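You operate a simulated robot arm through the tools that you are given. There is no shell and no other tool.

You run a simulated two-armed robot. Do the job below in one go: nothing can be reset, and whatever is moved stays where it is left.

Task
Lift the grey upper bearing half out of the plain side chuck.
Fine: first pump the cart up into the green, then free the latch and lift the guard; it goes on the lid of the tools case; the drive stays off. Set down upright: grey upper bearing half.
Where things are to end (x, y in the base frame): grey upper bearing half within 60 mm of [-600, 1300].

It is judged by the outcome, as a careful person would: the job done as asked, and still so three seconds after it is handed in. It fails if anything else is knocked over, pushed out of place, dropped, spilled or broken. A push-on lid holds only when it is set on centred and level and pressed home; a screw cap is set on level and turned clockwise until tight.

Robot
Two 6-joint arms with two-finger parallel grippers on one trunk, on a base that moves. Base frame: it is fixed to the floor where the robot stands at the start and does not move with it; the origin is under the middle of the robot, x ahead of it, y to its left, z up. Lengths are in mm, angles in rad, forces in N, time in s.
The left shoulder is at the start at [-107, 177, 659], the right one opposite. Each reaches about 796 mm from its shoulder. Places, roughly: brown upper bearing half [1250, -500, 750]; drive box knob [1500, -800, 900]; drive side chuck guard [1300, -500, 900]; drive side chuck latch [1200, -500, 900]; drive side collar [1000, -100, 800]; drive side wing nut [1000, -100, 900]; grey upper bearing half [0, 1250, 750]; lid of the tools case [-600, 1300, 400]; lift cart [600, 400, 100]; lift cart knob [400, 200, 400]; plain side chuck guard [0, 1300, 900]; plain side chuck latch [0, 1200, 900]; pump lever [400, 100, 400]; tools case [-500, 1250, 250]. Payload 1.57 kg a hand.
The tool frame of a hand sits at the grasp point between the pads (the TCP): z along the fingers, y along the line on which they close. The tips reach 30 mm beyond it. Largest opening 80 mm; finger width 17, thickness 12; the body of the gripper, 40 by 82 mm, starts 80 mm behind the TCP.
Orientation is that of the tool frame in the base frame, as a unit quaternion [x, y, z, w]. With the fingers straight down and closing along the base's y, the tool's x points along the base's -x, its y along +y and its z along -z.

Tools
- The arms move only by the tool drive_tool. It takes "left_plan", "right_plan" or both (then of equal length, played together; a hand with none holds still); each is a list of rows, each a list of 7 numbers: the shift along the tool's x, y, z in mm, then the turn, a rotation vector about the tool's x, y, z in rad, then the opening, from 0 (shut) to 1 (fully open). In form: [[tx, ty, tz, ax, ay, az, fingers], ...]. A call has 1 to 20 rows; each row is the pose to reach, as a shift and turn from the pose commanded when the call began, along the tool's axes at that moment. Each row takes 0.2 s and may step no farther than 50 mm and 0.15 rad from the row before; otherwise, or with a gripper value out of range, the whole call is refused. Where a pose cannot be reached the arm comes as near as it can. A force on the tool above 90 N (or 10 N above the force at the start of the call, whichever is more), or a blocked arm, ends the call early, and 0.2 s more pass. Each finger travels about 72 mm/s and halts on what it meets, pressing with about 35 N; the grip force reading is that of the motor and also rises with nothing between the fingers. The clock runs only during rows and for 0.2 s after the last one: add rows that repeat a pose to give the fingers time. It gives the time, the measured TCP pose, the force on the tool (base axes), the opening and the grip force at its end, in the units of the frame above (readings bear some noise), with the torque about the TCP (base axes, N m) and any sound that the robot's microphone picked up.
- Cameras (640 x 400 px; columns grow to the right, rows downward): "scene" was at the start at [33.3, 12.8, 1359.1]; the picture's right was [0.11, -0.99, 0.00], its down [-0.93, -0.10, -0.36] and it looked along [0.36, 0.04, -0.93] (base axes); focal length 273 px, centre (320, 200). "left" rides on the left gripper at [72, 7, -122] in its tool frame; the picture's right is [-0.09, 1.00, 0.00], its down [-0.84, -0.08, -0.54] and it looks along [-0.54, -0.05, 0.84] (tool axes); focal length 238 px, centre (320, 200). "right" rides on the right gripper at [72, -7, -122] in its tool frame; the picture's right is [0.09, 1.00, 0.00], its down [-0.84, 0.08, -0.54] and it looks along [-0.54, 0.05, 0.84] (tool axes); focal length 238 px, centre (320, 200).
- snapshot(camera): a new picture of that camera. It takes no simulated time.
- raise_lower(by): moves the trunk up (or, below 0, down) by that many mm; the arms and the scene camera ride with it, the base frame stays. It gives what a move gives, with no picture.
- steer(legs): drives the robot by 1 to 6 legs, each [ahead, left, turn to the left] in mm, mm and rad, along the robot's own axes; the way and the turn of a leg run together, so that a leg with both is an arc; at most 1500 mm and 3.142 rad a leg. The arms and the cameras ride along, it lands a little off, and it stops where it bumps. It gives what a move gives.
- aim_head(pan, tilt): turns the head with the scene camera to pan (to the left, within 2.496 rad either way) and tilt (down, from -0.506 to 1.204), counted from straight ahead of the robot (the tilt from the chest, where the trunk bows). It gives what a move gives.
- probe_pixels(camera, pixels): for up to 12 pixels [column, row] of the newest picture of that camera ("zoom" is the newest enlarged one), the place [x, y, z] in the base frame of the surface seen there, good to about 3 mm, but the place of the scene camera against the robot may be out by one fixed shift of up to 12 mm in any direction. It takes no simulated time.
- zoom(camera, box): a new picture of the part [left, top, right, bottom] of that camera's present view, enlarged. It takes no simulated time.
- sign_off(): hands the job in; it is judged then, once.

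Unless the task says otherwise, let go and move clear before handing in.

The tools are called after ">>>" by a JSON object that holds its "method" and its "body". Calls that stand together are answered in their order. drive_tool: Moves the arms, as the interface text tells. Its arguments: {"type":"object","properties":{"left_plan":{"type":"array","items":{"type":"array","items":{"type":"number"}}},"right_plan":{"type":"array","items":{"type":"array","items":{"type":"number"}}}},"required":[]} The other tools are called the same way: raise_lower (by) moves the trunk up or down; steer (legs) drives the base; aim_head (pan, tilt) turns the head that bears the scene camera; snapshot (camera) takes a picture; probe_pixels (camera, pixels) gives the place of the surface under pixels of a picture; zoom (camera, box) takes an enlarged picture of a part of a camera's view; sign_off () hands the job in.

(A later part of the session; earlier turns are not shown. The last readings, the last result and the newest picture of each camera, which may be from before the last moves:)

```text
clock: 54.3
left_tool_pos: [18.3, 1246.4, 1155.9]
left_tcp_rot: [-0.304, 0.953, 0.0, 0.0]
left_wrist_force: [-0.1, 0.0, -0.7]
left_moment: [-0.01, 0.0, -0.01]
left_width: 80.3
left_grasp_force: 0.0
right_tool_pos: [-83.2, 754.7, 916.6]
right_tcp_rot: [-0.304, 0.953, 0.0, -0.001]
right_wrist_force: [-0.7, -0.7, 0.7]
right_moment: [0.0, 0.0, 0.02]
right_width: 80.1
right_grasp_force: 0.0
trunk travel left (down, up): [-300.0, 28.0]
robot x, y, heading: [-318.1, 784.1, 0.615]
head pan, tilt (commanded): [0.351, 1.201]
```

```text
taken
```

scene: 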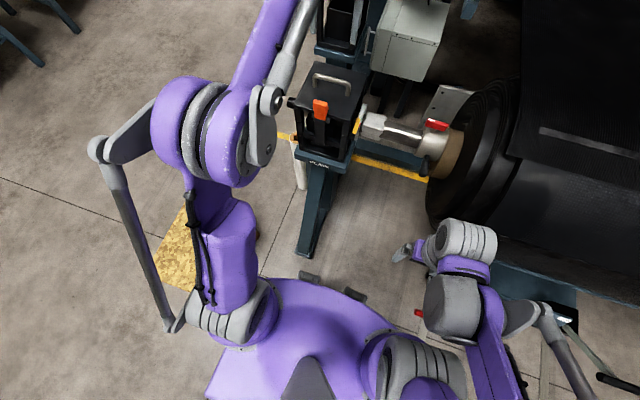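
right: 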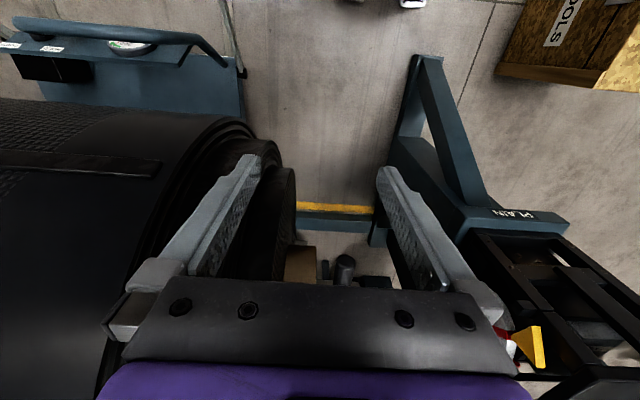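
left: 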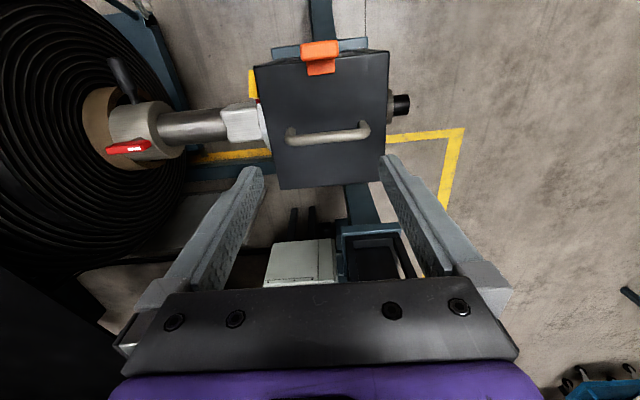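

The hand view shows the guard plate (left image 254–390 × 50–188), handle at (328,133) and latch at (320,50). I'll probe these with the accurate hand camera and zoom in.

>>> {"method": "zoom", "body": {"camera": "left", "box": [220, 20, 430, 210]}}

>>> {"method": "probe_pixels", "body": {"camera": "zoom", "pixels": [[345, 60], [310, 65], [320, 100], [335, 130], [245, 240], [330, 240], [405, 225], [140, 120], [395, 90], [200, 350], [415, 345], [310, 350]]}}

```text
2.11 times, centred on (325, 115) of left
```

zoom: 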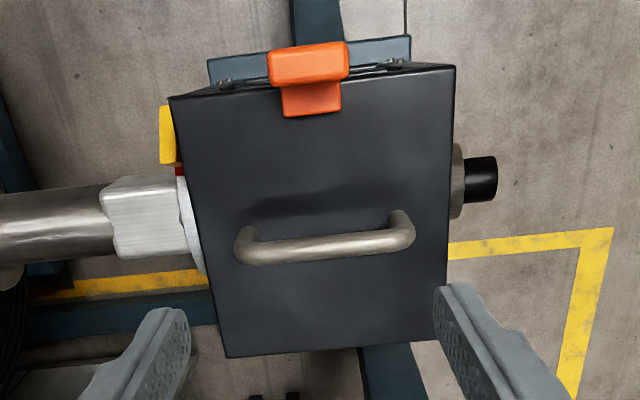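

```text
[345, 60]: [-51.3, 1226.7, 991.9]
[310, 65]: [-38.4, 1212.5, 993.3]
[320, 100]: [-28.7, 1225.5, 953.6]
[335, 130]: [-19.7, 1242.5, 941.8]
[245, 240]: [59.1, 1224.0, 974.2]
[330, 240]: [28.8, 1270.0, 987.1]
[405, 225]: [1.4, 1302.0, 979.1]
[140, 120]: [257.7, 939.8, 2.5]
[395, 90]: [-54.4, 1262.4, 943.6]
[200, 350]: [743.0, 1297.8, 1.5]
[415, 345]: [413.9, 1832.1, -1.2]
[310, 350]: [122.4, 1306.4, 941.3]
```

Left-camera readings: tab top z≈993, spanning ~34 mm around (−40,1213); lip overlaps the plate by ~15 mm; handle bar top z≈987 through (29,1270). I'll hover the left hand over the tab to pinch it along the shaft direction.

>>> {"method": "drive_tool", "body": {"left_plan": [[30, 3, 20, 0, 0, 0, 1], [60, 6, 50, 0, 0, 0, 1], [67, 8, 85, 0, 0, 0, 1], [67, 8, 116, 0, 0, 0, 0.8], [67, 8, 116, 0, 0, 0, 0.8]]}}

>>> {"method": "snapshot", "body": {"camera": "left"}}

>>> {"method": "snapshot", "body": {"camera": "scene"}}

>>> {"method": "zoom", "body": {"camera": "scene", "box": [240, 50, 400, 180]}}

```text
clock: 55.5
left_tool_pos: [-41.0, 1218.1, 1035.7]
left_tcp_rot: [-0.304, 0.953, 0.0, -0.001]
left_wrist_force: [0.1, -0.2, 0.3]
left_moment: [-0.03, -0.01, -0.01]
left_width: 64.0
left_grasp_force: 0.1
right_tool_pos: [-83.2, 755.9, 916.8]
right_tcp_rot: [-0.304, 0.953, 0.001, -0.001]
right_wrist_force: [-0.5, -0.1, 0.6]
right_moment: [0.01, 0.02, 0.0]
right_width: 80.1
right_grasp_force: 0.0
trunk travel left (down, up): [-300.0, 28.0]
robot x, y, heading: [-318.8, 784.8, 0.62]
head pan, tilt (commanded): [0.351, 1.201]
```

```text
taken
```

left: 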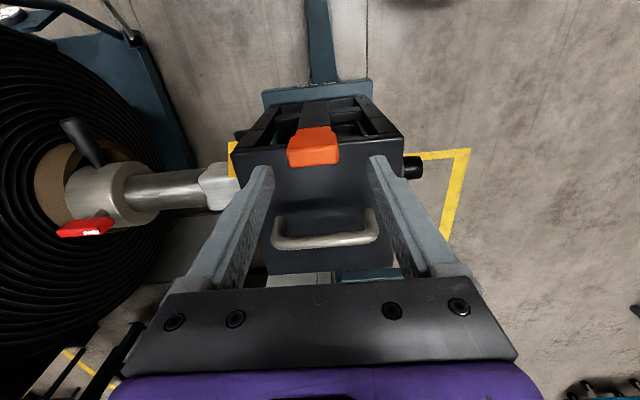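

```text
taken
```

scene: 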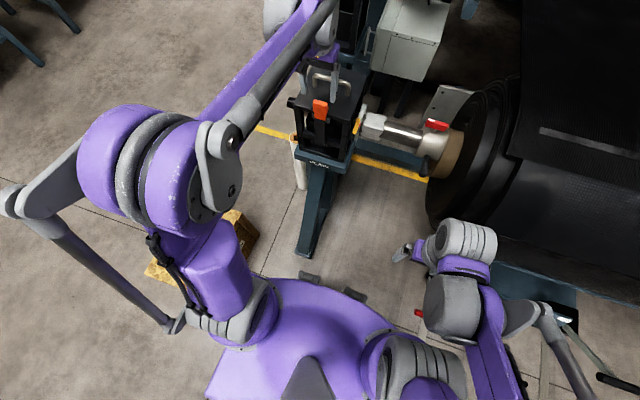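

```text
3.08 times, centred on (320, 115) of scene
```

zoom: 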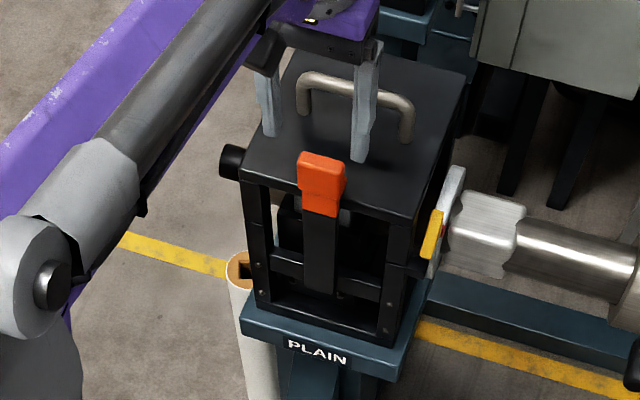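

>>> {"method": "probe_pixels", "body": {"camera": "left", "pixels": [[292, 142], [313, 137], [335, 136], [292, 155], [313, 152], [335, 150], [313, 162], [325, 235], [275, 240], [375, 230], [262, 182], [375, 170]]}}

```text
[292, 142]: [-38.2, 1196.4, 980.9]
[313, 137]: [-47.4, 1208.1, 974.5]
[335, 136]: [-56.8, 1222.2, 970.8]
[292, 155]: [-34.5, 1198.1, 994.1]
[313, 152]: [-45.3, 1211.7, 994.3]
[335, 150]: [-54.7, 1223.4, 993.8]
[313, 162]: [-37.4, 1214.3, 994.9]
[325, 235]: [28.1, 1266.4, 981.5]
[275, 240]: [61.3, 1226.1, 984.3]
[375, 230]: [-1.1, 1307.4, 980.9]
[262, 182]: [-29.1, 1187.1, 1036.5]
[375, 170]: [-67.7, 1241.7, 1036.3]
```

The tab centre is n≈667, 4 mm right and 4 mm nearer than my hand. I'll correct, lower to z≈987 and pinch the tab.

>>> {"method": "drive_tool", "body": {"left_plan": [[4, -4, 0, 0, 0, 0, 0.8], [4, -4, 25, 0, 0, 0, 0.8], [4, -4, 48, 0, 0, 0, 0.8], [4, -4, 48, 0, 0, 0, 0.55], [4, -4, 48, 0, 0, 0, 0.35], [4, -4, 48, 0, 0, 0, 0.3], [4, -4, 48, 0, 0, 0, 0.3]]}}

>>> {"method": "snapshot", "body": {"camera": "left"}}

>>> {"method": "zoom", "body": {"camera": "scene", "box": [240, 50, 400, 180]}}

```text
clock: 57.1
left_tool_pos: [-39.9, 1210.7, 988.3]
left_tcp_rot: [-0.304, 0.953, 0.0, 0.0]
left_wrist_force: [6.1, -13.1, -9.8]
left_moment: [-0.34, -0.26, 0.26]
left_width: 39.5
left_grasp_force: 45.5
right_tool_pos: [-81.7, 754.9, 916.0]
right_tcp_rot: [-0.303, 0.953, 0.001, -0.001]
right_wrist_force: [0.2, 0.1, 0.7]
right_moment: [0.0, -0.02, -0.01]
right_width: 80.0
right_grasp_force: 0.0
trunk travel left (down, up): [-300.0, 28.0]
robot x, y, heading: [-313.1, 787.5, 0.62]
head pan, tilt (commanded): [0.351, 1.201]
```

```text
taken
```

left: 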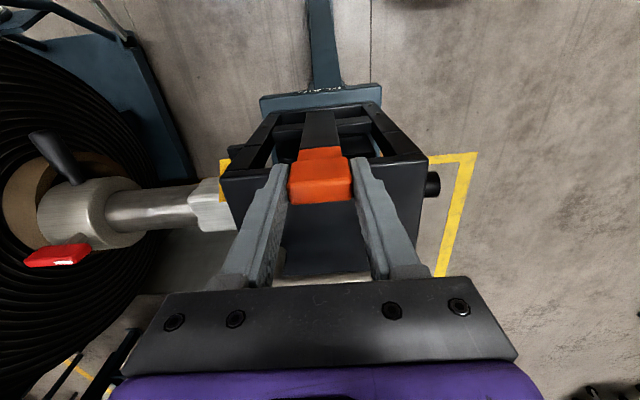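

```text
3.08 times, centred on (320, 115) of scene
```

zoom: 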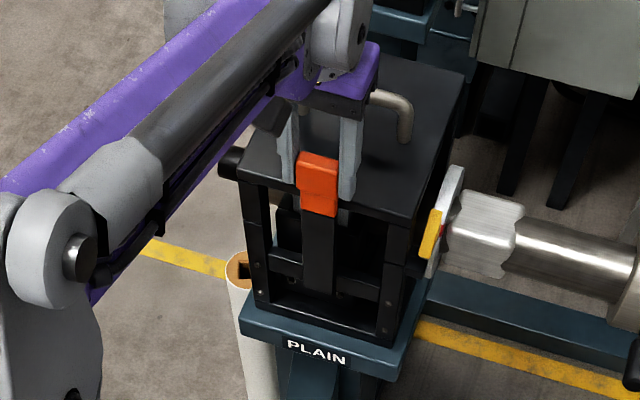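

The tab is pinched (width 39.5). I'll pull it gently toward me along an arc about the bar's low end and watch the force.

>>> {"method": "drive_tool", "body": {"left_plan": [[8, 0, 0.2, 0, -0.05, 0, 0.3], [17, 0, 0.9, 0, -0.1, 0, 0.3], [26, 0, 2, 0, -0.15, 0, 0.3], [34, 0, 3.5, 0, -0.2, 0, 0.3], [34, 0, 3.5, 0, -0.2, 0, 0.3]]}}

>>> {"method": "snapshot", "body": {"camera": "left"}}

>>> {"method": "zoom", "body": {"camera": "scene", "box": [240, 50, 400, 180]}}

```text
clock: 58.3
left_tool_pos: [-66.2, 1191.5, 987.2]
left_tcp_rot: [-0.302, 0.948, 0.031, 0.094]
left_wrist_force: [8.4, -12.5, -27.1]
left_moment: [-0.65, 0.92, 0.21]
left_width: 39.5
left_grasp_force: 45.2
right_tool_pos: [-80.1, 756.6, 915.9]
right_tcp_rot: [-0.303, 0.953, 0.001, -0.002]
right_wrist_force: [-0.5, 0.3, -0.4]
right_moment: [-0.01, 0.0, -0.03]
right_width: 80.0
right_grasp_force: 0.1
trunk travel left (down, up): [-300.0, 28.0]
robot x, y, heading: [-312.8, 782.4, 0.619]
head pan, tilt (commanded): [0.351, 1.201]
```

```text
taken
```

left: 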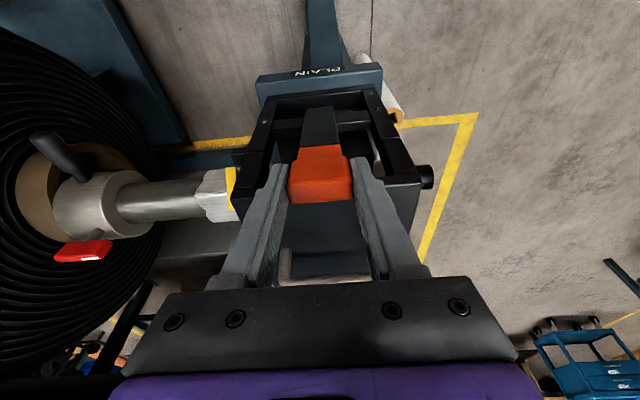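

```text
3.08 times, centred on (320, 115) of scene
```

zoom: 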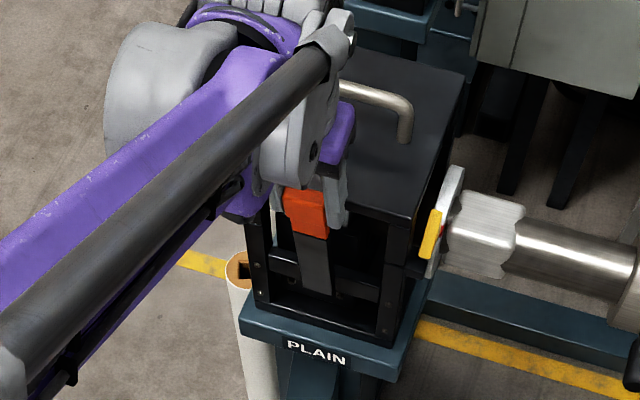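

The latch bar swings out about its lower end, as hoped. I'll swing it out further so the lip is well clear of the plate.

>>> {"method": "drive_tool", "body": {"left_plan": [[11, 0, 1.5, 0, -0.08, 0, 0.3], [22, 0, 3.5, 0, -0.15, 0, 0.3], [33, 0, 6, 0, -0.23, 0, 0.3], [44, 0, 9, 0, -0.3, 0, 0.3], [44, 0, 9, 0, -0.3, 0, 0.3]]}}

>>> {"method": "snapshot", "body": {"camera": "left"}}

>>> {"method": "zoom", "body": {"camera": "scene", "box": [240, 50, 400, 180]}}

```text
clock: 59.5
left_tool_pos: [-102.3, 1165.5, 972.8]
left_tcp_rot: [-0.295, 0.922, 0.077, 0.239]
left_wrist_force: [-10.0, -17.2, 35.6]
left_moment: [-0.33, 0.17, 0.5]
left_width: 39.8
left_grasp_force: 45.0
right_tool_pos: [-84.7, 752.4, 917.7]
right_tcp_rot: [-0.304, 0.953, 0.002, 0.0]
right_wrist_force: [0.7, -0.2, -0.5]
right_moment: [-0.05, 0.03, -0.02]
right_width: 79.9
right_grasp_force: 0.0
trunk travel left (down, up): [-300.0, 28.0]
robot x, y, heading: [-319.0, 788.9, 0.618]
head pan, tilt (commanded): [0.351, 1.201]
```

```text
taken
```

left: 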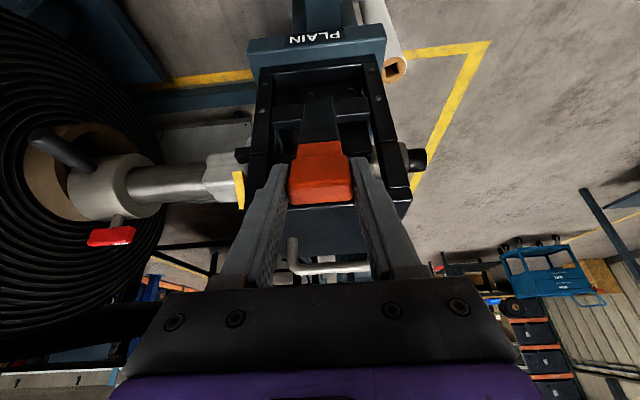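

```text
3.08 times, centred on (320, 115) of scene
```

zoom: 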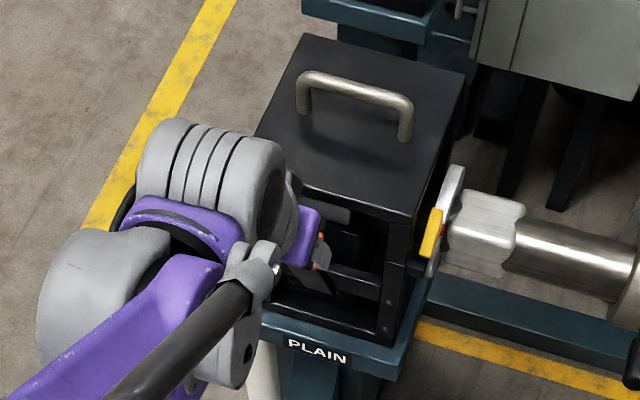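

The lip is now well clear of the plate (0.5 rad open). I'll swing it a little more, then let go and see whether it stays.

>>> {"method": "drive_tool", "body": {"left_plan": [[12, 0, -1.5, 0, -0.08, 0, 0.3], [24, 0, -0.5, 0, -0.15, 0, 0.3], [36, 0, 2, 0, -0.23, 0, 0.3], [47, 0, 5, 0, -0.3, 0, 0.3], [47, 0, 5, 0, -0.3, 0, 0.3]]}}

>>> {"method": "snapshot", "body": {"camera": "left"}}

>>> {"method": "zoom", "body": {"camera": "scene", "box": [240, 50, 400, 180]}}

```text
clock: 60.7
left_tool_pos: [-134.9, 1142.7, 945.0]
left_tcp_rot: [-0.28, 0.877, 0.119, 0.373]
left_wrist_force: [-17.9, -17.9, 23.6]
left_moment: [0.12, 0.74, 0.9]
left_width: 39.9
left_grasp_force: 44.7
right_tool_pos: [-83.9, 753.4, 916.8]
right_tcp_rot: [-0.304, 0.953, 0.002, 0.001]
right_wrist_force: [-0.4, -0.3, -0.8]
right_moment: [-0.01, 0.03, 0.0]
right_width: 79.9
right_grasp_force: 0.0
trunk travel left (down, up): [-300.0, 28.0]
robot x, y, heading: [-319.9, 784.9, 0.614]
head pan, tilt (commanded): [0.351, 1.201]
```

```text
taken
```

left: 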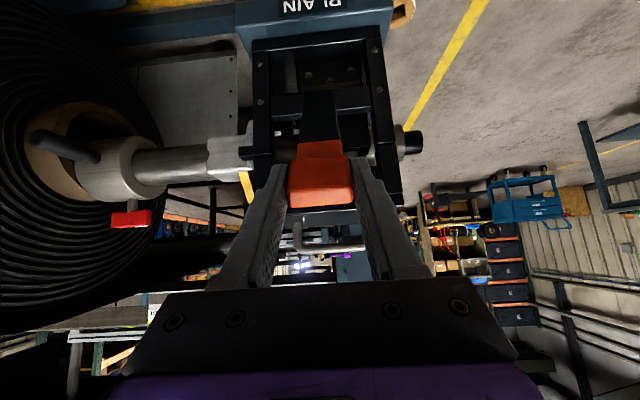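

```text
3.08 times, centred on (320, 115) of scene
```

zoom: 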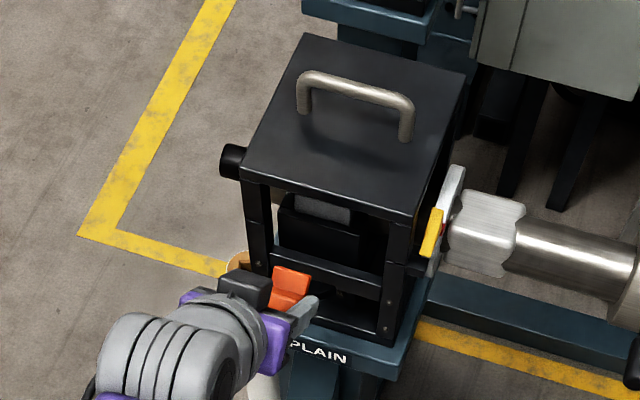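

The latch is ~0.8 rad open. I'll open the fingers and back off along the finger direction and see if it stays.

>>> {"method": "drive_tool", "body": {"left_plan": [[0, 0, 0, 0, 0, 0, 0.6], [0, 0, 0, 0, 0, 0, 0.8], [0, 0, -20, 0, 0, 0, 0.8], [0, 0, -50, 0, 0, 0, 0.8], [0, 0, -80, 0, 0, 0, 0.8], [0, 0, -80, 0, 0, 0, 0.8]]}}

>>> {"method": "zoom", "body": {"camera": "scene", "box": [240, 50, 400, 180]}}

>>> {"method": "snapshot", "body": {"camera": "left"}}

```text
clock: 62.1
left_tool_pos: [-179.1, 1112.6, 999.6]
left_tcp_rot: [-0.281, 0.877, 0.119, 0.371]
left_wrist_force: [-0.4, 0.2, 0.0]
left_moment: [-0.01, 0.01, 0.01]
left_width: 64.2
left_grasp_force: 0.0
right_tool_pos: [-82.2, 755.1, 916.7]
right_tcp_rot: [-0.303, 0.953, 0.001, -0.001]
right_wrist_force: [0.9, 0.3, 0.4]
right_moment: [-0.02, -0.01, -0.05]
right_width: 80.1
right_grasp_force: 0.1
trunk travel left (down, up): [-300.0, 28.0]
robot x, y, heading: [-317.6, 785.6, 0.616]
head pan, tilt (commanded): [0.351, 1.201]
```

```text
3.08 times, centred on (320, 115) of scene
```

zoom: 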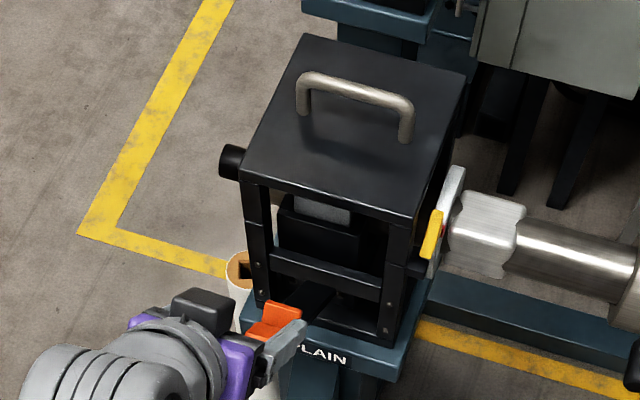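

```text
taken
```

left: 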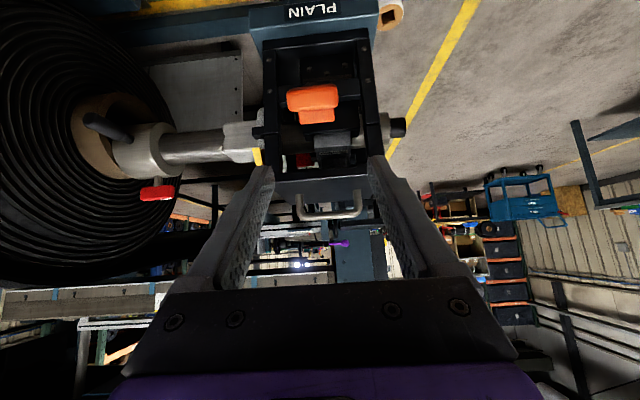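

The latch fell outward and stays open. Now I'll look at the guard interior and hinge from the hand camera.

>>> {"method": "zoom", "body": {"camera": "left", "box": [240, 20, 420, 230]}}

>>> {"method": "zoom", "body": {"camera": "scene", "box": [285, 60, 375, 150]}}

```text
1.90 times, centred on (330, 125) of left
```

zoom: 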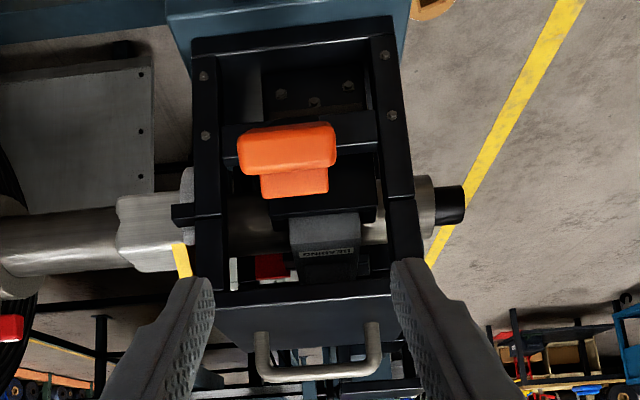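

```text
4.44 times, centred on (330, 105) of scene
```

zoom: 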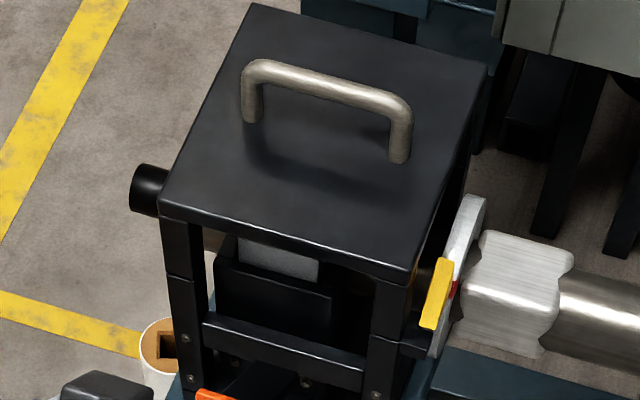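

The guard has a split at the posts near z≈875 and the grey "BEARING" block sits under it. I'll bring the left hand upright above the guard, then turn it so its fingers close across the handle bar.

>>> {"method": "drive_tool", "body": {"left_plan": [[-21.5, 0, -20.9, 0, 0.13, 0, 1], [-43, 0, -41.8, 0, 0.27, 0, 1], [-78.4, 0, -48.4, 0, 0.4, 0, 1], [-120.7, 0, -33.7, 0, 0.53, 0, 1], [-148.6, 0, -5, 0, 0.67, 0, 1], [-179.9, 0, 27.3, 0, 0.8, 0, 1], [-204.4, 0, 52.4, 0, 0.8, 0, 1], [-204.4, 0, 52.4, 0, 0.8, 0, 1]]}}

>>> {"method": "snapshot", "body": {"camera": "left"}}

```text
clock: 63.9
left_tool_pos: [-29.8, 1216.1, 1106.6]
left_tcp_rot: [-0.304, 0.953, 0.0, 0.002]
left_wrist_force: [0.1, 0.0, 0.4]
left_moment: [0.01, 0.01, 0.01]
left_width: 80.0
left_grasp_force: 0.0
right_tool_pos: [-82.4, 755.0, 916.2]
right_tcp_rot: [-0.302, 0.953, 0.0, -0.001]
right_wrist_force: [-0.1, 0.0, -0.6]
right_moment: [0.0, 0.0, 0.0]
right_width: 80.0
right_grasp_force: 0.0
trunk travel left (down, up): [-300.0, 28.0]
robot x, y, heading: [-317.9, 785.3, 0.615]
head pan, tilt (commanded): [0.351, 1.201]
```

```text
taken
```

left: 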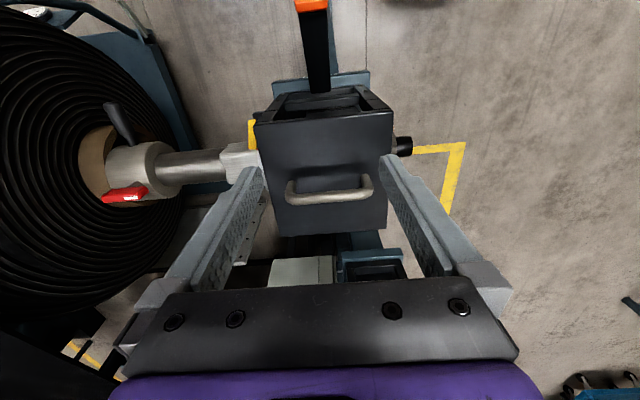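

The latch hangs fully open (left image 310,5). I'll yaw the hand 90° and centre it over the handle bar.

>>> {"method": "drive_tool", "body": {"left_plan": [[-7, 0, 0, 0, 0, 0.143, 1], [-14, 0, 0, 0, 0, 0.286, 1], [-21, 1, 0, 0, 0, 0.428, 1], [-28, 1, 5, 0, 0, 0.571, 1], [-35, 2, 10, 0, 0, 0.714, 1], [-42, 2, 15, 0, 0, 0.857, 1], [-49, 3, 20, 0, 0, 1.0, 1], [-56, 3, 25, 0, 0, 1.143, 1], [-63, 4, 30, 0, 0, 1.285, 1], [-70, 4, 35, 0, 0, 1.428, 1], [-78, 4, 40, 0, 0, 1.571, 1], [-78, 4, 40, 0, 0, 1.571, 1]]}}

>>> {"method": "snapshot", "body": {"camera": "left"}}

>>> {"method": "snapshot", "body": {"camera": "scene"}}

```text
clock: 66.5
left_tool_pos: [27.0, 1265.0, 1067.9]
left_tcp_rot: [0.459, 0.888, 0.0, 0.0]
left_wrist_force: [0.4, -0.9, -0.2]
left_moment: [0.02, -0.06, -0.02]
left_width: 80.0
left_grasp_force: 0.0
right_tool_pos: [-82.7, 755.1, 917.0]
right_tcp_rot: [-0.304, 0.953, 0.0, -0.001]
right_wrist_force: [0.6, -0.1, 0.1]
right_moment: [0.03, 0.0, -0.01]
right_width: 80.1
right_grasp_force: 0.0
trunk travel left (down, up): [-300.0, 28.0]
robot x, y, heading: [-316.7, 788.3, 0.621]
head pan, tilt (commanded): [0.351, 1.201]
```

```text
taken
```

left: 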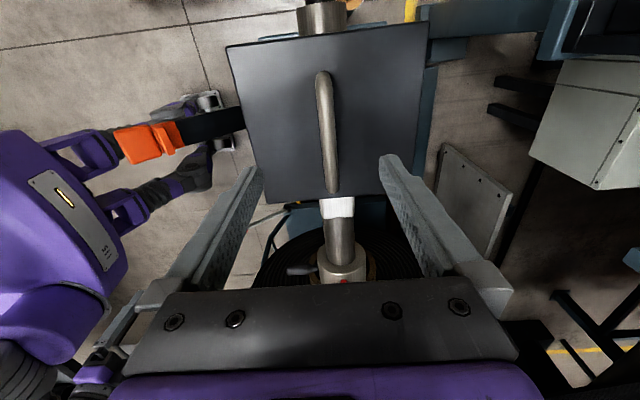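

```text
taken
```

scene: 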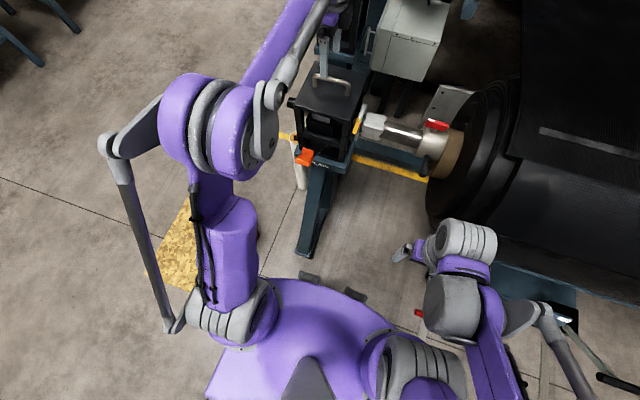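

The bar (left image col ~327, rows 75–190) lies between the fingers. I'll probe it for exact centring.

>>> {"method": "probe_pixels", "body": {"camera": "left", "pixels": [[324, 90], [326, 130], [329, 170], [333, 188], [322, 78], [318, 130], [334, 130], [260, 60], [415, 60], [370, 185], [420, 30], [270, 190]]}}

>>> {"method": "zoom", "body": {"camera": "left", "box": [220, 0, 460, 210]}}

```text
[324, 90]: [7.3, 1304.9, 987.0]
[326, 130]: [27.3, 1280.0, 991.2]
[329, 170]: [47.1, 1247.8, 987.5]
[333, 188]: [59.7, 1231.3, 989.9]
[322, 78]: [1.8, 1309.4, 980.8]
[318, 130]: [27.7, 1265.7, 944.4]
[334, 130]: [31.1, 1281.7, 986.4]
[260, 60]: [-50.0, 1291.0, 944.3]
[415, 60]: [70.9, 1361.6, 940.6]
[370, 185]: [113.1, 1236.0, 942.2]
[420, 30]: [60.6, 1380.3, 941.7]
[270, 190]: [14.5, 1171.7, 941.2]
```

```text
1.90 times, centred on (340, 105) of left
```

zoom: 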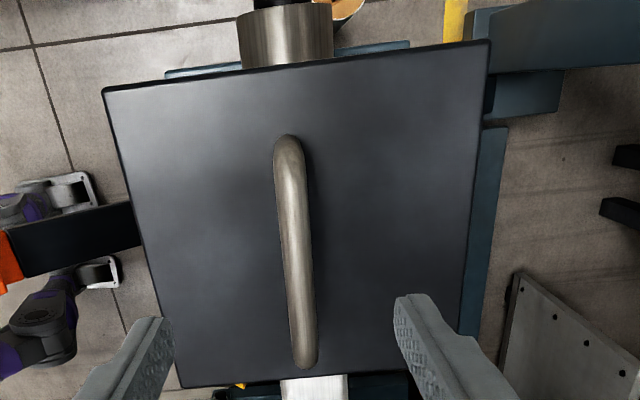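

The bar is at n≈761, about 6.5 mm beyond my hand centre. I'll correct that, lower over the bar and grip it.

>>> {"method": "drive_tool", "body": {"left_plan": [[0, 6.5, 0, 0, 0, 0, 0.7], [0, 6.5, 30, 0, 0, 0, 0.5], [0, 6.5, 60, 0, 0, 0, 0.5], [0, 6.5, 86, 0, 0, 0, 0.5], [0, 6.5, 86, 0, 0, 0, 0.3], [0, 6.5, 86, 0, 0, 0, 0.1], [0, 6.5, 86, 0, 0, 0, 0.05], [0, 6.5, 86, 0, 0, 0, 0.05]]}}

>>> {"method": "snapshot", "body": {"camera": "left"}}

>>> {"method": "zoom", "body": {"camera": "scene", "box": [260, 20, 400, 180]}}

```text
clock: 68.3
left_tool_pos: [32.8, 1267.3, 979.4]
left_tcp_rot: [0.459, 0.888, 0.0, 0.0]
left_wrist_force: [11.8, 8.8, 5.0]
left_moment: [-0.05, -0.08, 0.13]
left_width: 16.2
left_grasp_force: 6.7
right_tool_pos: [-80.8, 755.9, 917.8]
right_tcp_rot: [-0.303, 0.953, 0.0, -0.002]
right_wrist_force: [-0.3, 0.6, 0.5]
right_moment: [0.02, 0.03, -0.04]
right_width: 80.0
right_grasp_force: 0.1
trunk travel left (down, up): [-300.0, 28.0]
robot x, y, heading: [-318.7, 783.6, 0.618]
head pan, tilt (commanded): [0.351, 1.201]
```

```text
taken
```

left: 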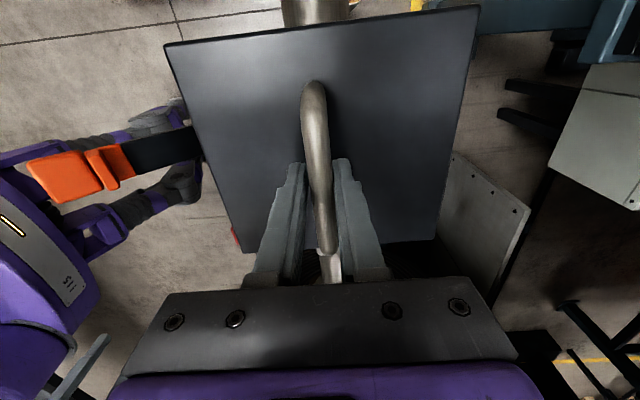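

```text
2.50 times, centred on (330, 100) of scene
```

zoom: 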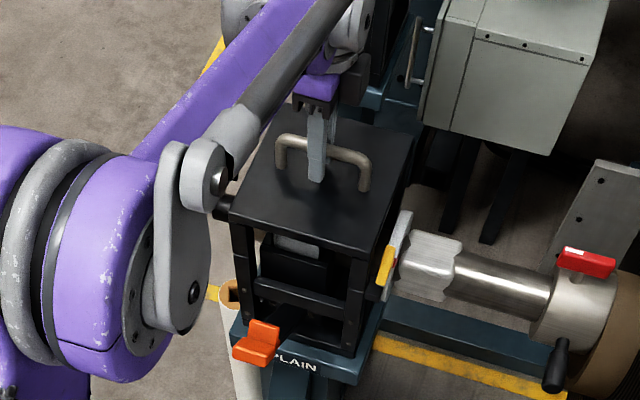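

The fingers are around the bar at width 16 with a light hold. I'll close firmly and try a small lift to find out whether the guard is hinged or free.

>>> {"method": "drive_tool", "body": {"left_plan": [[0, 0, 0, 0, 0, 0, 0], [0, 0, 0, 0, 0, 0, 0], [0, 0, -4, 0, 0, 0, 0], [0, 0, -8, 0, 0, 0, 0], [0, 0, -12, 0, 0, 0, 0], [0, 0, -12, 0, 0, 0, 0]]}}

>>> {"method": "snapshot", "body": {"camera": "left"}}

>>> {"method": "zoom", "body": {"camera": "scene", "box": [260, 20, 400, 180]}}

```text
clock: 69.7
left_tool_pos: [33.9, 1269.0, 991.8]
left_tcp_rot: [0.458, 0.889, -0.002, -0.001]
left_wrist_force: [10.1, 9.3, -22.0]
left_moment: [0.12, -0.06, 0.4]
left_width: 13.7
left_grasp_force: 30.3
right_tool_pos: [-80.5, 757.0, 915.5]
right_tcp_rot: [-0.303, 0.953, -0.001, -0.004]
right_wrist_force: [0.1, 0.7, -0.3]
right_moment: [0.0, 0.0, 0.01]
right_width: 79.9
right_grasp_force: 0.1
trunk travel left (down, up): [-300.0, 28.0]
robot x, y, heading: [-313.9, 785.7, 0.622]
head pan, tilt (commanded): [0.351, 1.201]
```

```text
taken
```

left: 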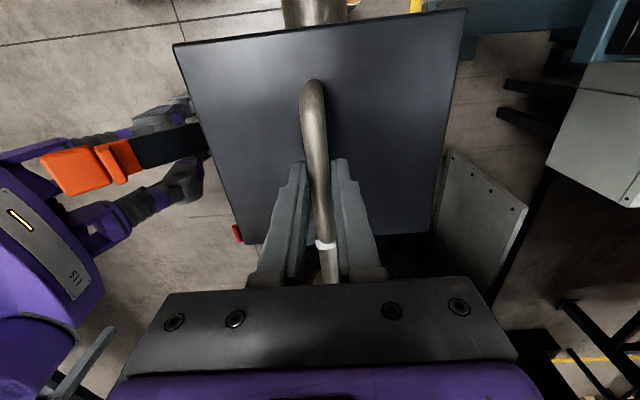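

```text
2.50 times, centred on (330, 100) of scene
```

zoom: 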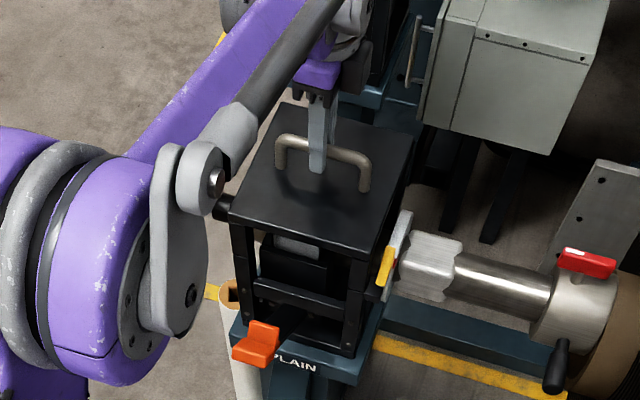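

The hand rose 12 mm with ~22 N downward load; I need to see if the guard moved or the fingers slipped. I'll probe the handle and plate.

>>> {"method": "probe_pixels", "body": {"camera": "left", "pixels": [[312, 95], [315, 120], [319, 150], [205, 60], [440, 30], [270, 220], [410, 210], [360, 100], [240, 235], [455, 20]]}}

>>> {"method": "zoom", "body": {"camera": "scene", "box": [290, 60, 370, 140]}}

>>> {"method": "probe_pixels", "body": {"camera": "zoom", "pixels": [[250, 130], [370, 180], [150, 290], [330, 340], [290, 60], [470, 110], [240, 160], [450, 190]]}}

```text
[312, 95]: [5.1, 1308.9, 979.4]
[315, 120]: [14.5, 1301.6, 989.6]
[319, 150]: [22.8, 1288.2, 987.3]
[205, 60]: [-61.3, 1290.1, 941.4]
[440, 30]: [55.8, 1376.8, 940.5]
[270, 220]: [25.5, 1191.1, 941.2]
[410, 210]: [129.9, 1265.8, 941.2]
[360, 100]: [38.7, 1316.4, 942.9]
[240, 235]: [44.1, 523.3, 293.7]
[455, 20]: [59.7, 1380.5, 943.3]
```

```text
5.00 times, centred on (330, 100) of scene
```

zoom: 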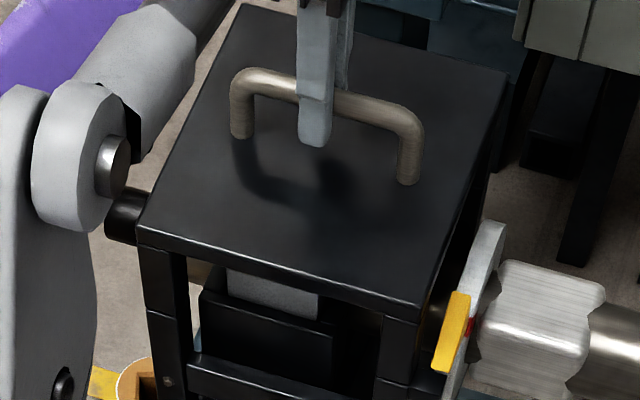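

```text
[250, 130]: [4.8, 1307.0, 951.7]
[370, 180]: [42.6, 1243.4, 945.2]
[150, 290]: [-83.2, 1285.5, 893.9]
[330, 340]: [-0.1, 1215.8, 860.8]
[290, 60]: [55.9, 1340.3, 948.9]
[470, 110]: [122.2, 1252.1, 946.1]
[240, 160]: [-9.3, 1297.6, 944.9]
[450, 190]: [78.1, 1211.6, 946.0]
```

The guard stayed put — the fingers slid up the bar, so it's heavier than a friction grip can lift (likely hinged at the far edge). Better to lift it from beneath its near edge with the fingertips. I'll probe what lies under the plate before doing that.

>>> {"method": "probe_pixels", "body": {"camera": "zoom", "pixels": [[270, 285], [300, 300], [240, 280], [260, 330], [165, 260], [395, 325], [280, 265], [160, 320], [390, 385], [400, 300], [145, 232], [460, 300]]}}

>>> {"method": "zoom", "body": {"camera": "scene", "box": [290, 95, 370, 165]}}

```text
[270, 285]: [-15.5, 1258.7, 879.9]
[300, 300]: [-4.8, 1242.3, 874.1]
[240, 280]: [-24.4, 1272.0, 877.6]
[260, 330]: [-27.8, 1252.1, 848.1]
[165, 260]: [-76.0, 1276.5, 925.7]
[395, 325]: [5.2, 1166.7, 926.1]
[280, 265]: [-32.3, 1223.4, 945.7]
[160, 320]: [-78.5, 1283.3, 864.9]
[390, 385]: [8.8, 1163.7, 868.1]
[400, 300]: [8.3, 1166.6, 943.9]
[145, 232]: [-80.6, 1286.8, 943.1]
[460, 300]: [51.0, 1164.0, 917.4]
```

```text
5.71 times, centred on (330, 130) of scene
```

zoom: 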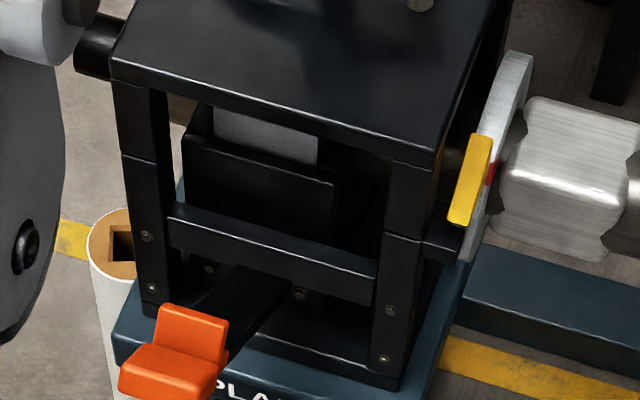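

The bearing's near face is at n≈716, so fingertips poked ≤25 mm under the plate's near edge (n≈680) are safe. I'll release the handle, rise, back off and tilt the hand so the closed fingers point forward and 30° down.

>>> {"method": "drive_tool", "body": {"left_plan": [[0, 0, 0, 0, 0, 0, 1], [0, 0, -30, 0, 0, 0, 1], [0, 0, -70, 0, 0, 0, 1], [0, -30, -95, 0, 0, 0, 1], [0, -60, -95, -0.13, 0, 0, 0.6], [0, -90, -95, -0.26, 0, 0, 0.3], [0, -115, -90, -0.39, 0, 0, 0], [0, -135, -85, -0.52, 0, 0, 0], [0, -150, -80, -0.65, 0, 0, 0], [0, -165, -75, -0.78, 0, 0, 0], [0, -175, -70, -0.91, 0, 0, 0], [0, -185, -60, -1.047, 0, 0, 0], [0, -185, -60, -1.047, 0, 0, 0]]}}

>>> {"method": "snapshot", "body": {"camera": "left"}}

>>> {"method": "snapshot", "body": {"camera": "scene"}}

>>> {"method": "zoom", "body": {"camera": "scene", "box": [240, 40, 400, 180]}}

```text
clock: 72.5
left_tool_pos: [-115.6, 1160.5, 1054.8]
left_tcp_rot: [0.396, 0.77, 0.445, 0.229]
left_wrist_force: [0.7, -0.7, 0.2]
left_moment: [0.02, 0.0, 0.02]
left_width: 0.1
left_grasp_force: 20.9
right_tool_pos: [-81.8, 755.8, 916.6]
right_tcp_rot: [-0.304, 0.953, 0.001, -0.001]
right_wrist_force: [-0.3, 0.8, 0.6]
right_moment: [0.0, 0.02, 0.0]
right_width: 80.0
right_grasp_force: 0.1
trunk travel left (down, up): [-300.0, 28.0]
robot x, y, heading: [-315.3, 787.6, 0.622]
head pan, tilt (commanded): [0.351, 1.201]
```

```text
taken
```

left: 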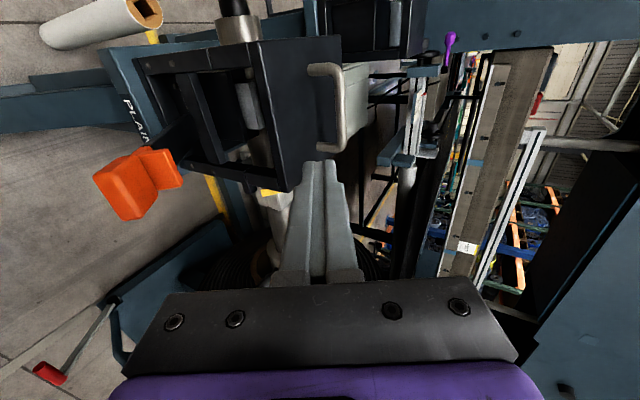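

```text
taken
```

scene: 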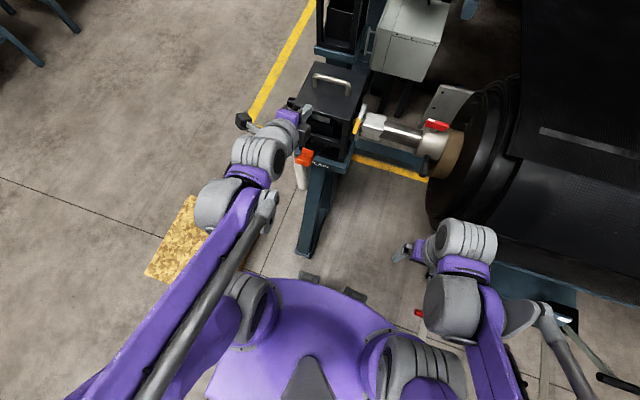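

```text
2.86 times, centred on (320, 110) of scene
```

zoom: 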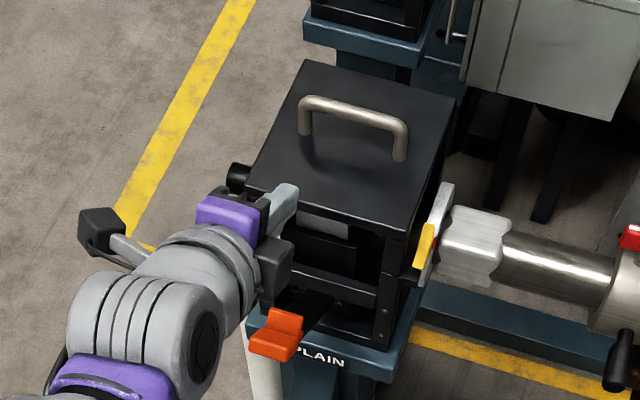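

The hand camera now gives a clear side view of the open latch, guard and grey bearing block (left image ~248,105). I'll zoom and probe here.

>>> {"method": "zoom", "body": {"camera": "left", "box": [80, 20, 380, 220]}}

>>> {"method": "probe_pixels", "body": {"camera": "zoom", "pixels": [[70, 300], [160, 280], [200, 320], [110, 330], [385, 130], [405, 130], [400, 280], [360, 180], [340, 150], [370, 220], [230, 190], [300, 280]]}}

```text
2.00 times, centred on (230, 120) of left
```

zoom: 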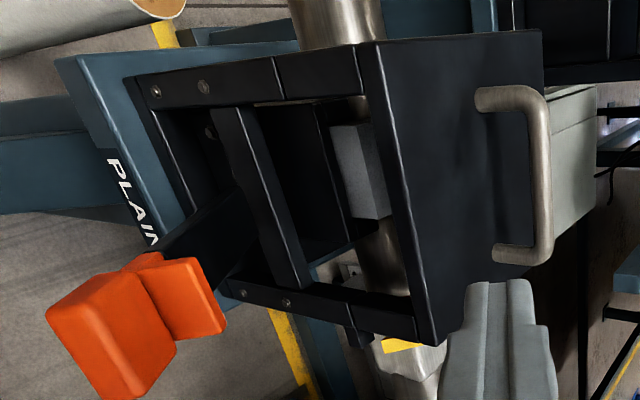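

```text
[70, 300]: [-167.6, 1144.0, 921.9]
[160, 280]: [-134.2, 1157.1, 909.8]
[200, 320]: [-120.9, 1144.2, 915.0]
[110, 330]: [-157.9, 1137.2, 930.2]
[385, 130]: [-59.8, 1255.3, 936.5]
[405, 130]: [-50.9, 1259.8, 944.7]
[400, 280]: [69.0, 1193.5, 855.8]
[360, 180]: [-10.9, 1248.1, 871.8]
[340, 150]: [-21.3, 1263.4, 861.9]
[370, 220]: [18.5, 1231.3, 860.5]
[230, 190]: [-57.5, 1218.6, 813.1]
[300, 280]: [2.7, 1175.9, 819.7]
```

The open latch tab sits at n≈515–570, z up to ~935, a≈994–1031. I'll enter left of it (a≈1045) with the closed fingers, first to a pre-insert point in front of the gap under the plate edge.

>>> {"method": "drive_tool", "body": {"left_plan": [[16, -10, 10, 0, 0, 0, 0], [32, -30, 35, 0, 0, 0, 0], [32, -55, 62, 0, 0, 0, 0], [32, -76, 88, 0, 0, 0, 0], [32, -76, 88, 0, 0, 0, 0]]}}

>>> {"method": "snapshot", "body": {"camera": "left"}}

>>> {"method": "zoom", "body": {"camera": "scene", "box": [240, 40, 400, 180]}}

```text
clock: 73.7
left_tool_pos: [-104.5, 1208.4, 945.1]
left_tcp_rot: [0.397, 0.77, 0.445, 0.229]
left_wrist_force: [0.1, 0.2, -0.3]
left_moment: [0.01, -0.02, 0.0]
left_width: 0.0
left_grasp_force: 20.8
right_tool_pos: [-83.0, 754.8, 916.3]
right_tcp_rot: [-0.305, 0.952, 0.002, -0.001]
right_wrist_force: [-0.7, -0.2, 0.5]
right_moment: [0.01, -0.03, -0.01]
right_width: 79.8
right_grasp_force: 0.0
trunk travel left (down, up): [-300.0, 28.0]
robot x, y, heading: [-316.8, 788.1, 0.617]
head pan, tilt (commanded): [0.351, 1.201]
```

```text
taken
```

left: 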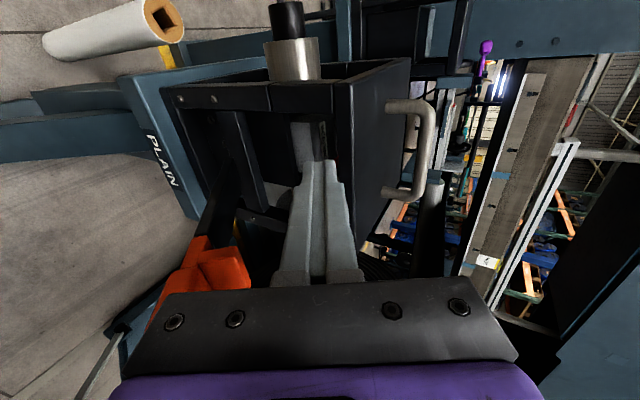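

```text
2.86 times, centred on (320, 110) of scene
```

zoom: 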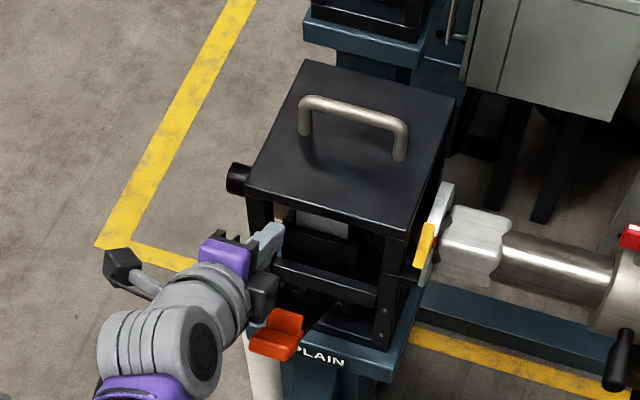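

The fingertips are lined up just under the plate edge (plate edge at left-image col ~350, fingertip right edge ~335). I'll insert them ~52 mm along their axis.

>>> {"method": "drive_tool", "body": {"left_plan": [[0, 0, 18, 0, 0, 0, 0], [0, 0, 36, 0, 0, 0, 0], [0, 0, 54, 0, 0, 0, 0], [0, 0, 54, 0, 0, 0, 0]]}}

>>> {"method": "snapshot", "body": {"camera": "left"}}

>>> {"method": "zoom", "body": {"camera": "scene", "box": [240, 40, 400, 180]}}

```text
clock: 74.7
left_tool_pos: [-65.6, 1237.0, 917.8]
left_tcp_rot: [0.398, 0.77, 0.444, 0.229]
left_wrist_force: [-0.6, 0.3, 0.5]
left_moment: [-0.03, -0.01, 0.02]
left_width: 0.0
left_grasp_force: 21.3
right_tool_pos: [-82.8, 753.5, 916.1]
right_tcp_rot: [-0.304, 0.953, 0.001, -0.001]
right_wrist_force: [0.1, -0.7, 0.1]
right_moment: [0.01, 0.01, -0.02]
right_width: 79.9
right_grasp_force: 0.1
trunk travel left (down, up): [-300.0, 28.0]
robot x, y, heading: [-315.7, 782.3, 0.624]
head pan, tilt (commanded): [0.351, 1.201]
```

```text
taken
```

left: 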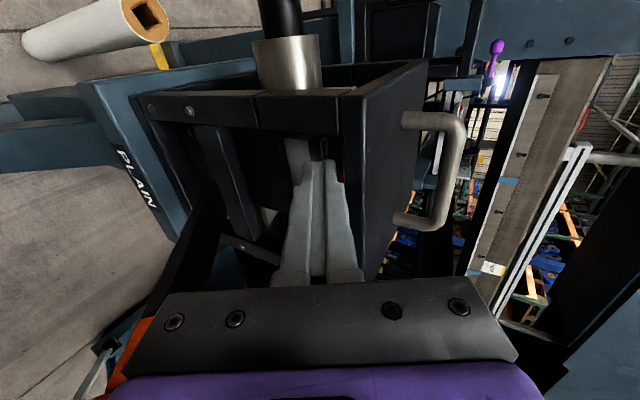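

```text
2.86 times, centred on (320, 110) of scene
```

zoom: 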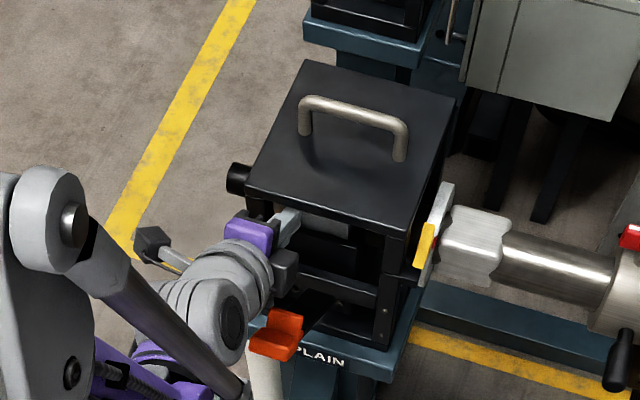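

The fingertips are ~15 mm under the plate edge without contact. I'll go 8 mm deeper and lift gently to see whether the guard swings up.

>>> {"method": "drive_tool", "body": {"left_plan": [[0, 0, 8, 0, 0, 0, 0], [0, 7, 4, 0, 0, 0, 0], [0, 14, 0, 0, 0, 0, 0], [0, 21, -4, 0, 0, 0, 0], [0, 27, -7.5, 0, 0, 0, 0], [0, 27, -7.5, 0, 0, 0, 0]]}}

>>> {"method": "snapshot", "body": {"camera": "left"}}

>>> {"method": "zoom", "body": {"camera": "scene", "box": [240, 40, 400, 180]}}

```text
clock: 76.1
left_tool_pos: [-58.6, 1240.6, 943.6]
left_tcp_rot: [0.397, 0.77, 0.443, 0.23]
left_wrist_force: [0.4, 1.2, -8.0]
left_moment: [-0.13, 0.07, -0.01]
left_width: 0.0
left_grasp_force: 21.2
right_tool_pos: [-81.4, 756.1, 916.7]
right_tcp_rot: [-0.304, 0.953, 0.0, -0.002]
right_wrist_force: [0.1, -1.2, 0.1]
right_moment: [0.02, 0.0, -0.01]
right_width: 80.0
right_grasp_force: 0.1
trunk travel left (down, up): [-300.0, 28.0]
robot x, y, heading: [-319.0, 784.0, 0.623]
head pan, tilt (commanded): [0.351, 1.201]
```

```text
taken
```

left: 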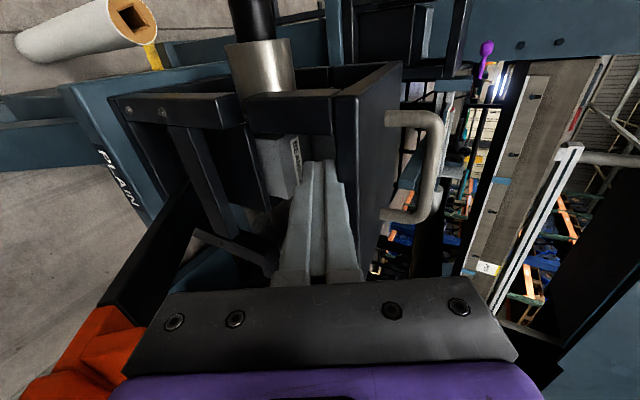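

```text
2.86 times, centred on (320, 110) of scene
```

zoom: 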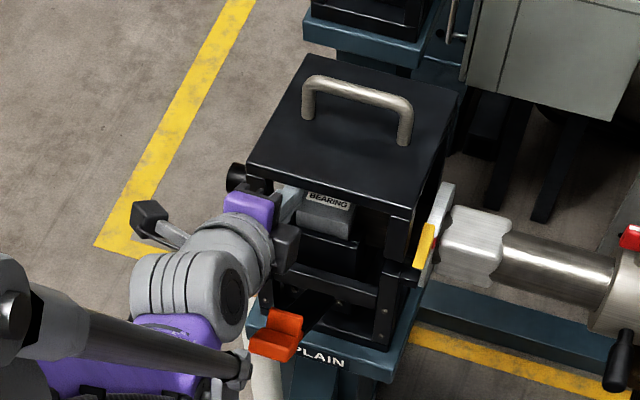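

The guard swings up on a far-edge hinge with only ~8 N load, revealing the "BEARING" block. I'll keep raising it along its arc, moving up and forward.

>>> {"method": "drive_tool", "body": {"left_plan": [[0, 8.5, -3.5, 0, 0, 0, 0], [0, 17, -7, 0, 0, 0, 0], [0, 25.5, -10, 0, 0, 0, 0], [0, 34, -12, 0, 0, 0, 0], [0, 48, -13.5, 0, 0, 0, 0], [0, 62, -14.5, 0, 0, 0, 0], [0, 79, -10.3, 0, 0, 0, 0], [0, 96, -2.4, 0, 0, 0, 0], [0, 96, -2.4, 0, 0, 0, 0]]}}

>>> {"method": "snapshot", "body": {"camera": "left"}}

>>> {"method": "zoom", "body": {"camera": "scene", "box": [240, 40, 400, 180]}}

```text
clock: 78.1
left_tool_pos: [-24.8, 1265.7, 1032.2]
left_tcp_rot: [0.396, 0.769, 0.446, 0.229]
left_wrist_force: [-12.6, -11.3, 13.3]
left_moment: [0.03, -0.05, 0.11]
left_width: 0.0
left_grasp_force: 21.5
right_tool_pos: [-83.7, 752.9, 916.5]
right_tcp_rot: [-0.304, 0.953, 0.001, 0.0]
right_wrist_force: [-0.3, -0.3, -0.1]
right_moment: [0.01, 0.02, -0.01]
right_width: 79.9
right_grasp_force: 0.1
trunk travel left (down, up): [-300.0, 28.0]
robot x, y, heading: [-314.1, 784.7, 0.615]
head pan, tilt (commanded): [0.351, 1.201]
```

```text
taken
```

left: 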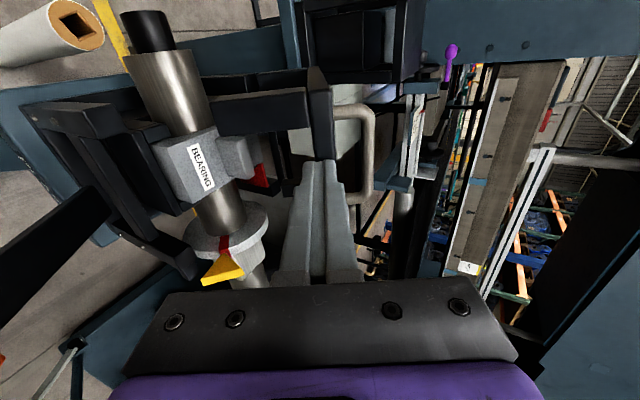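

```text
2.86 times, centred on (320, 110) of scene
```

zoom: 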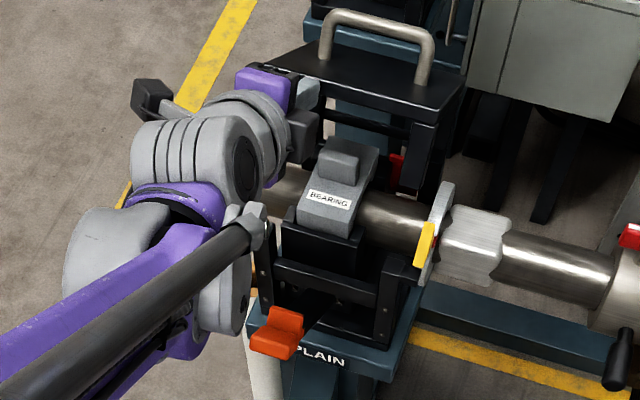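

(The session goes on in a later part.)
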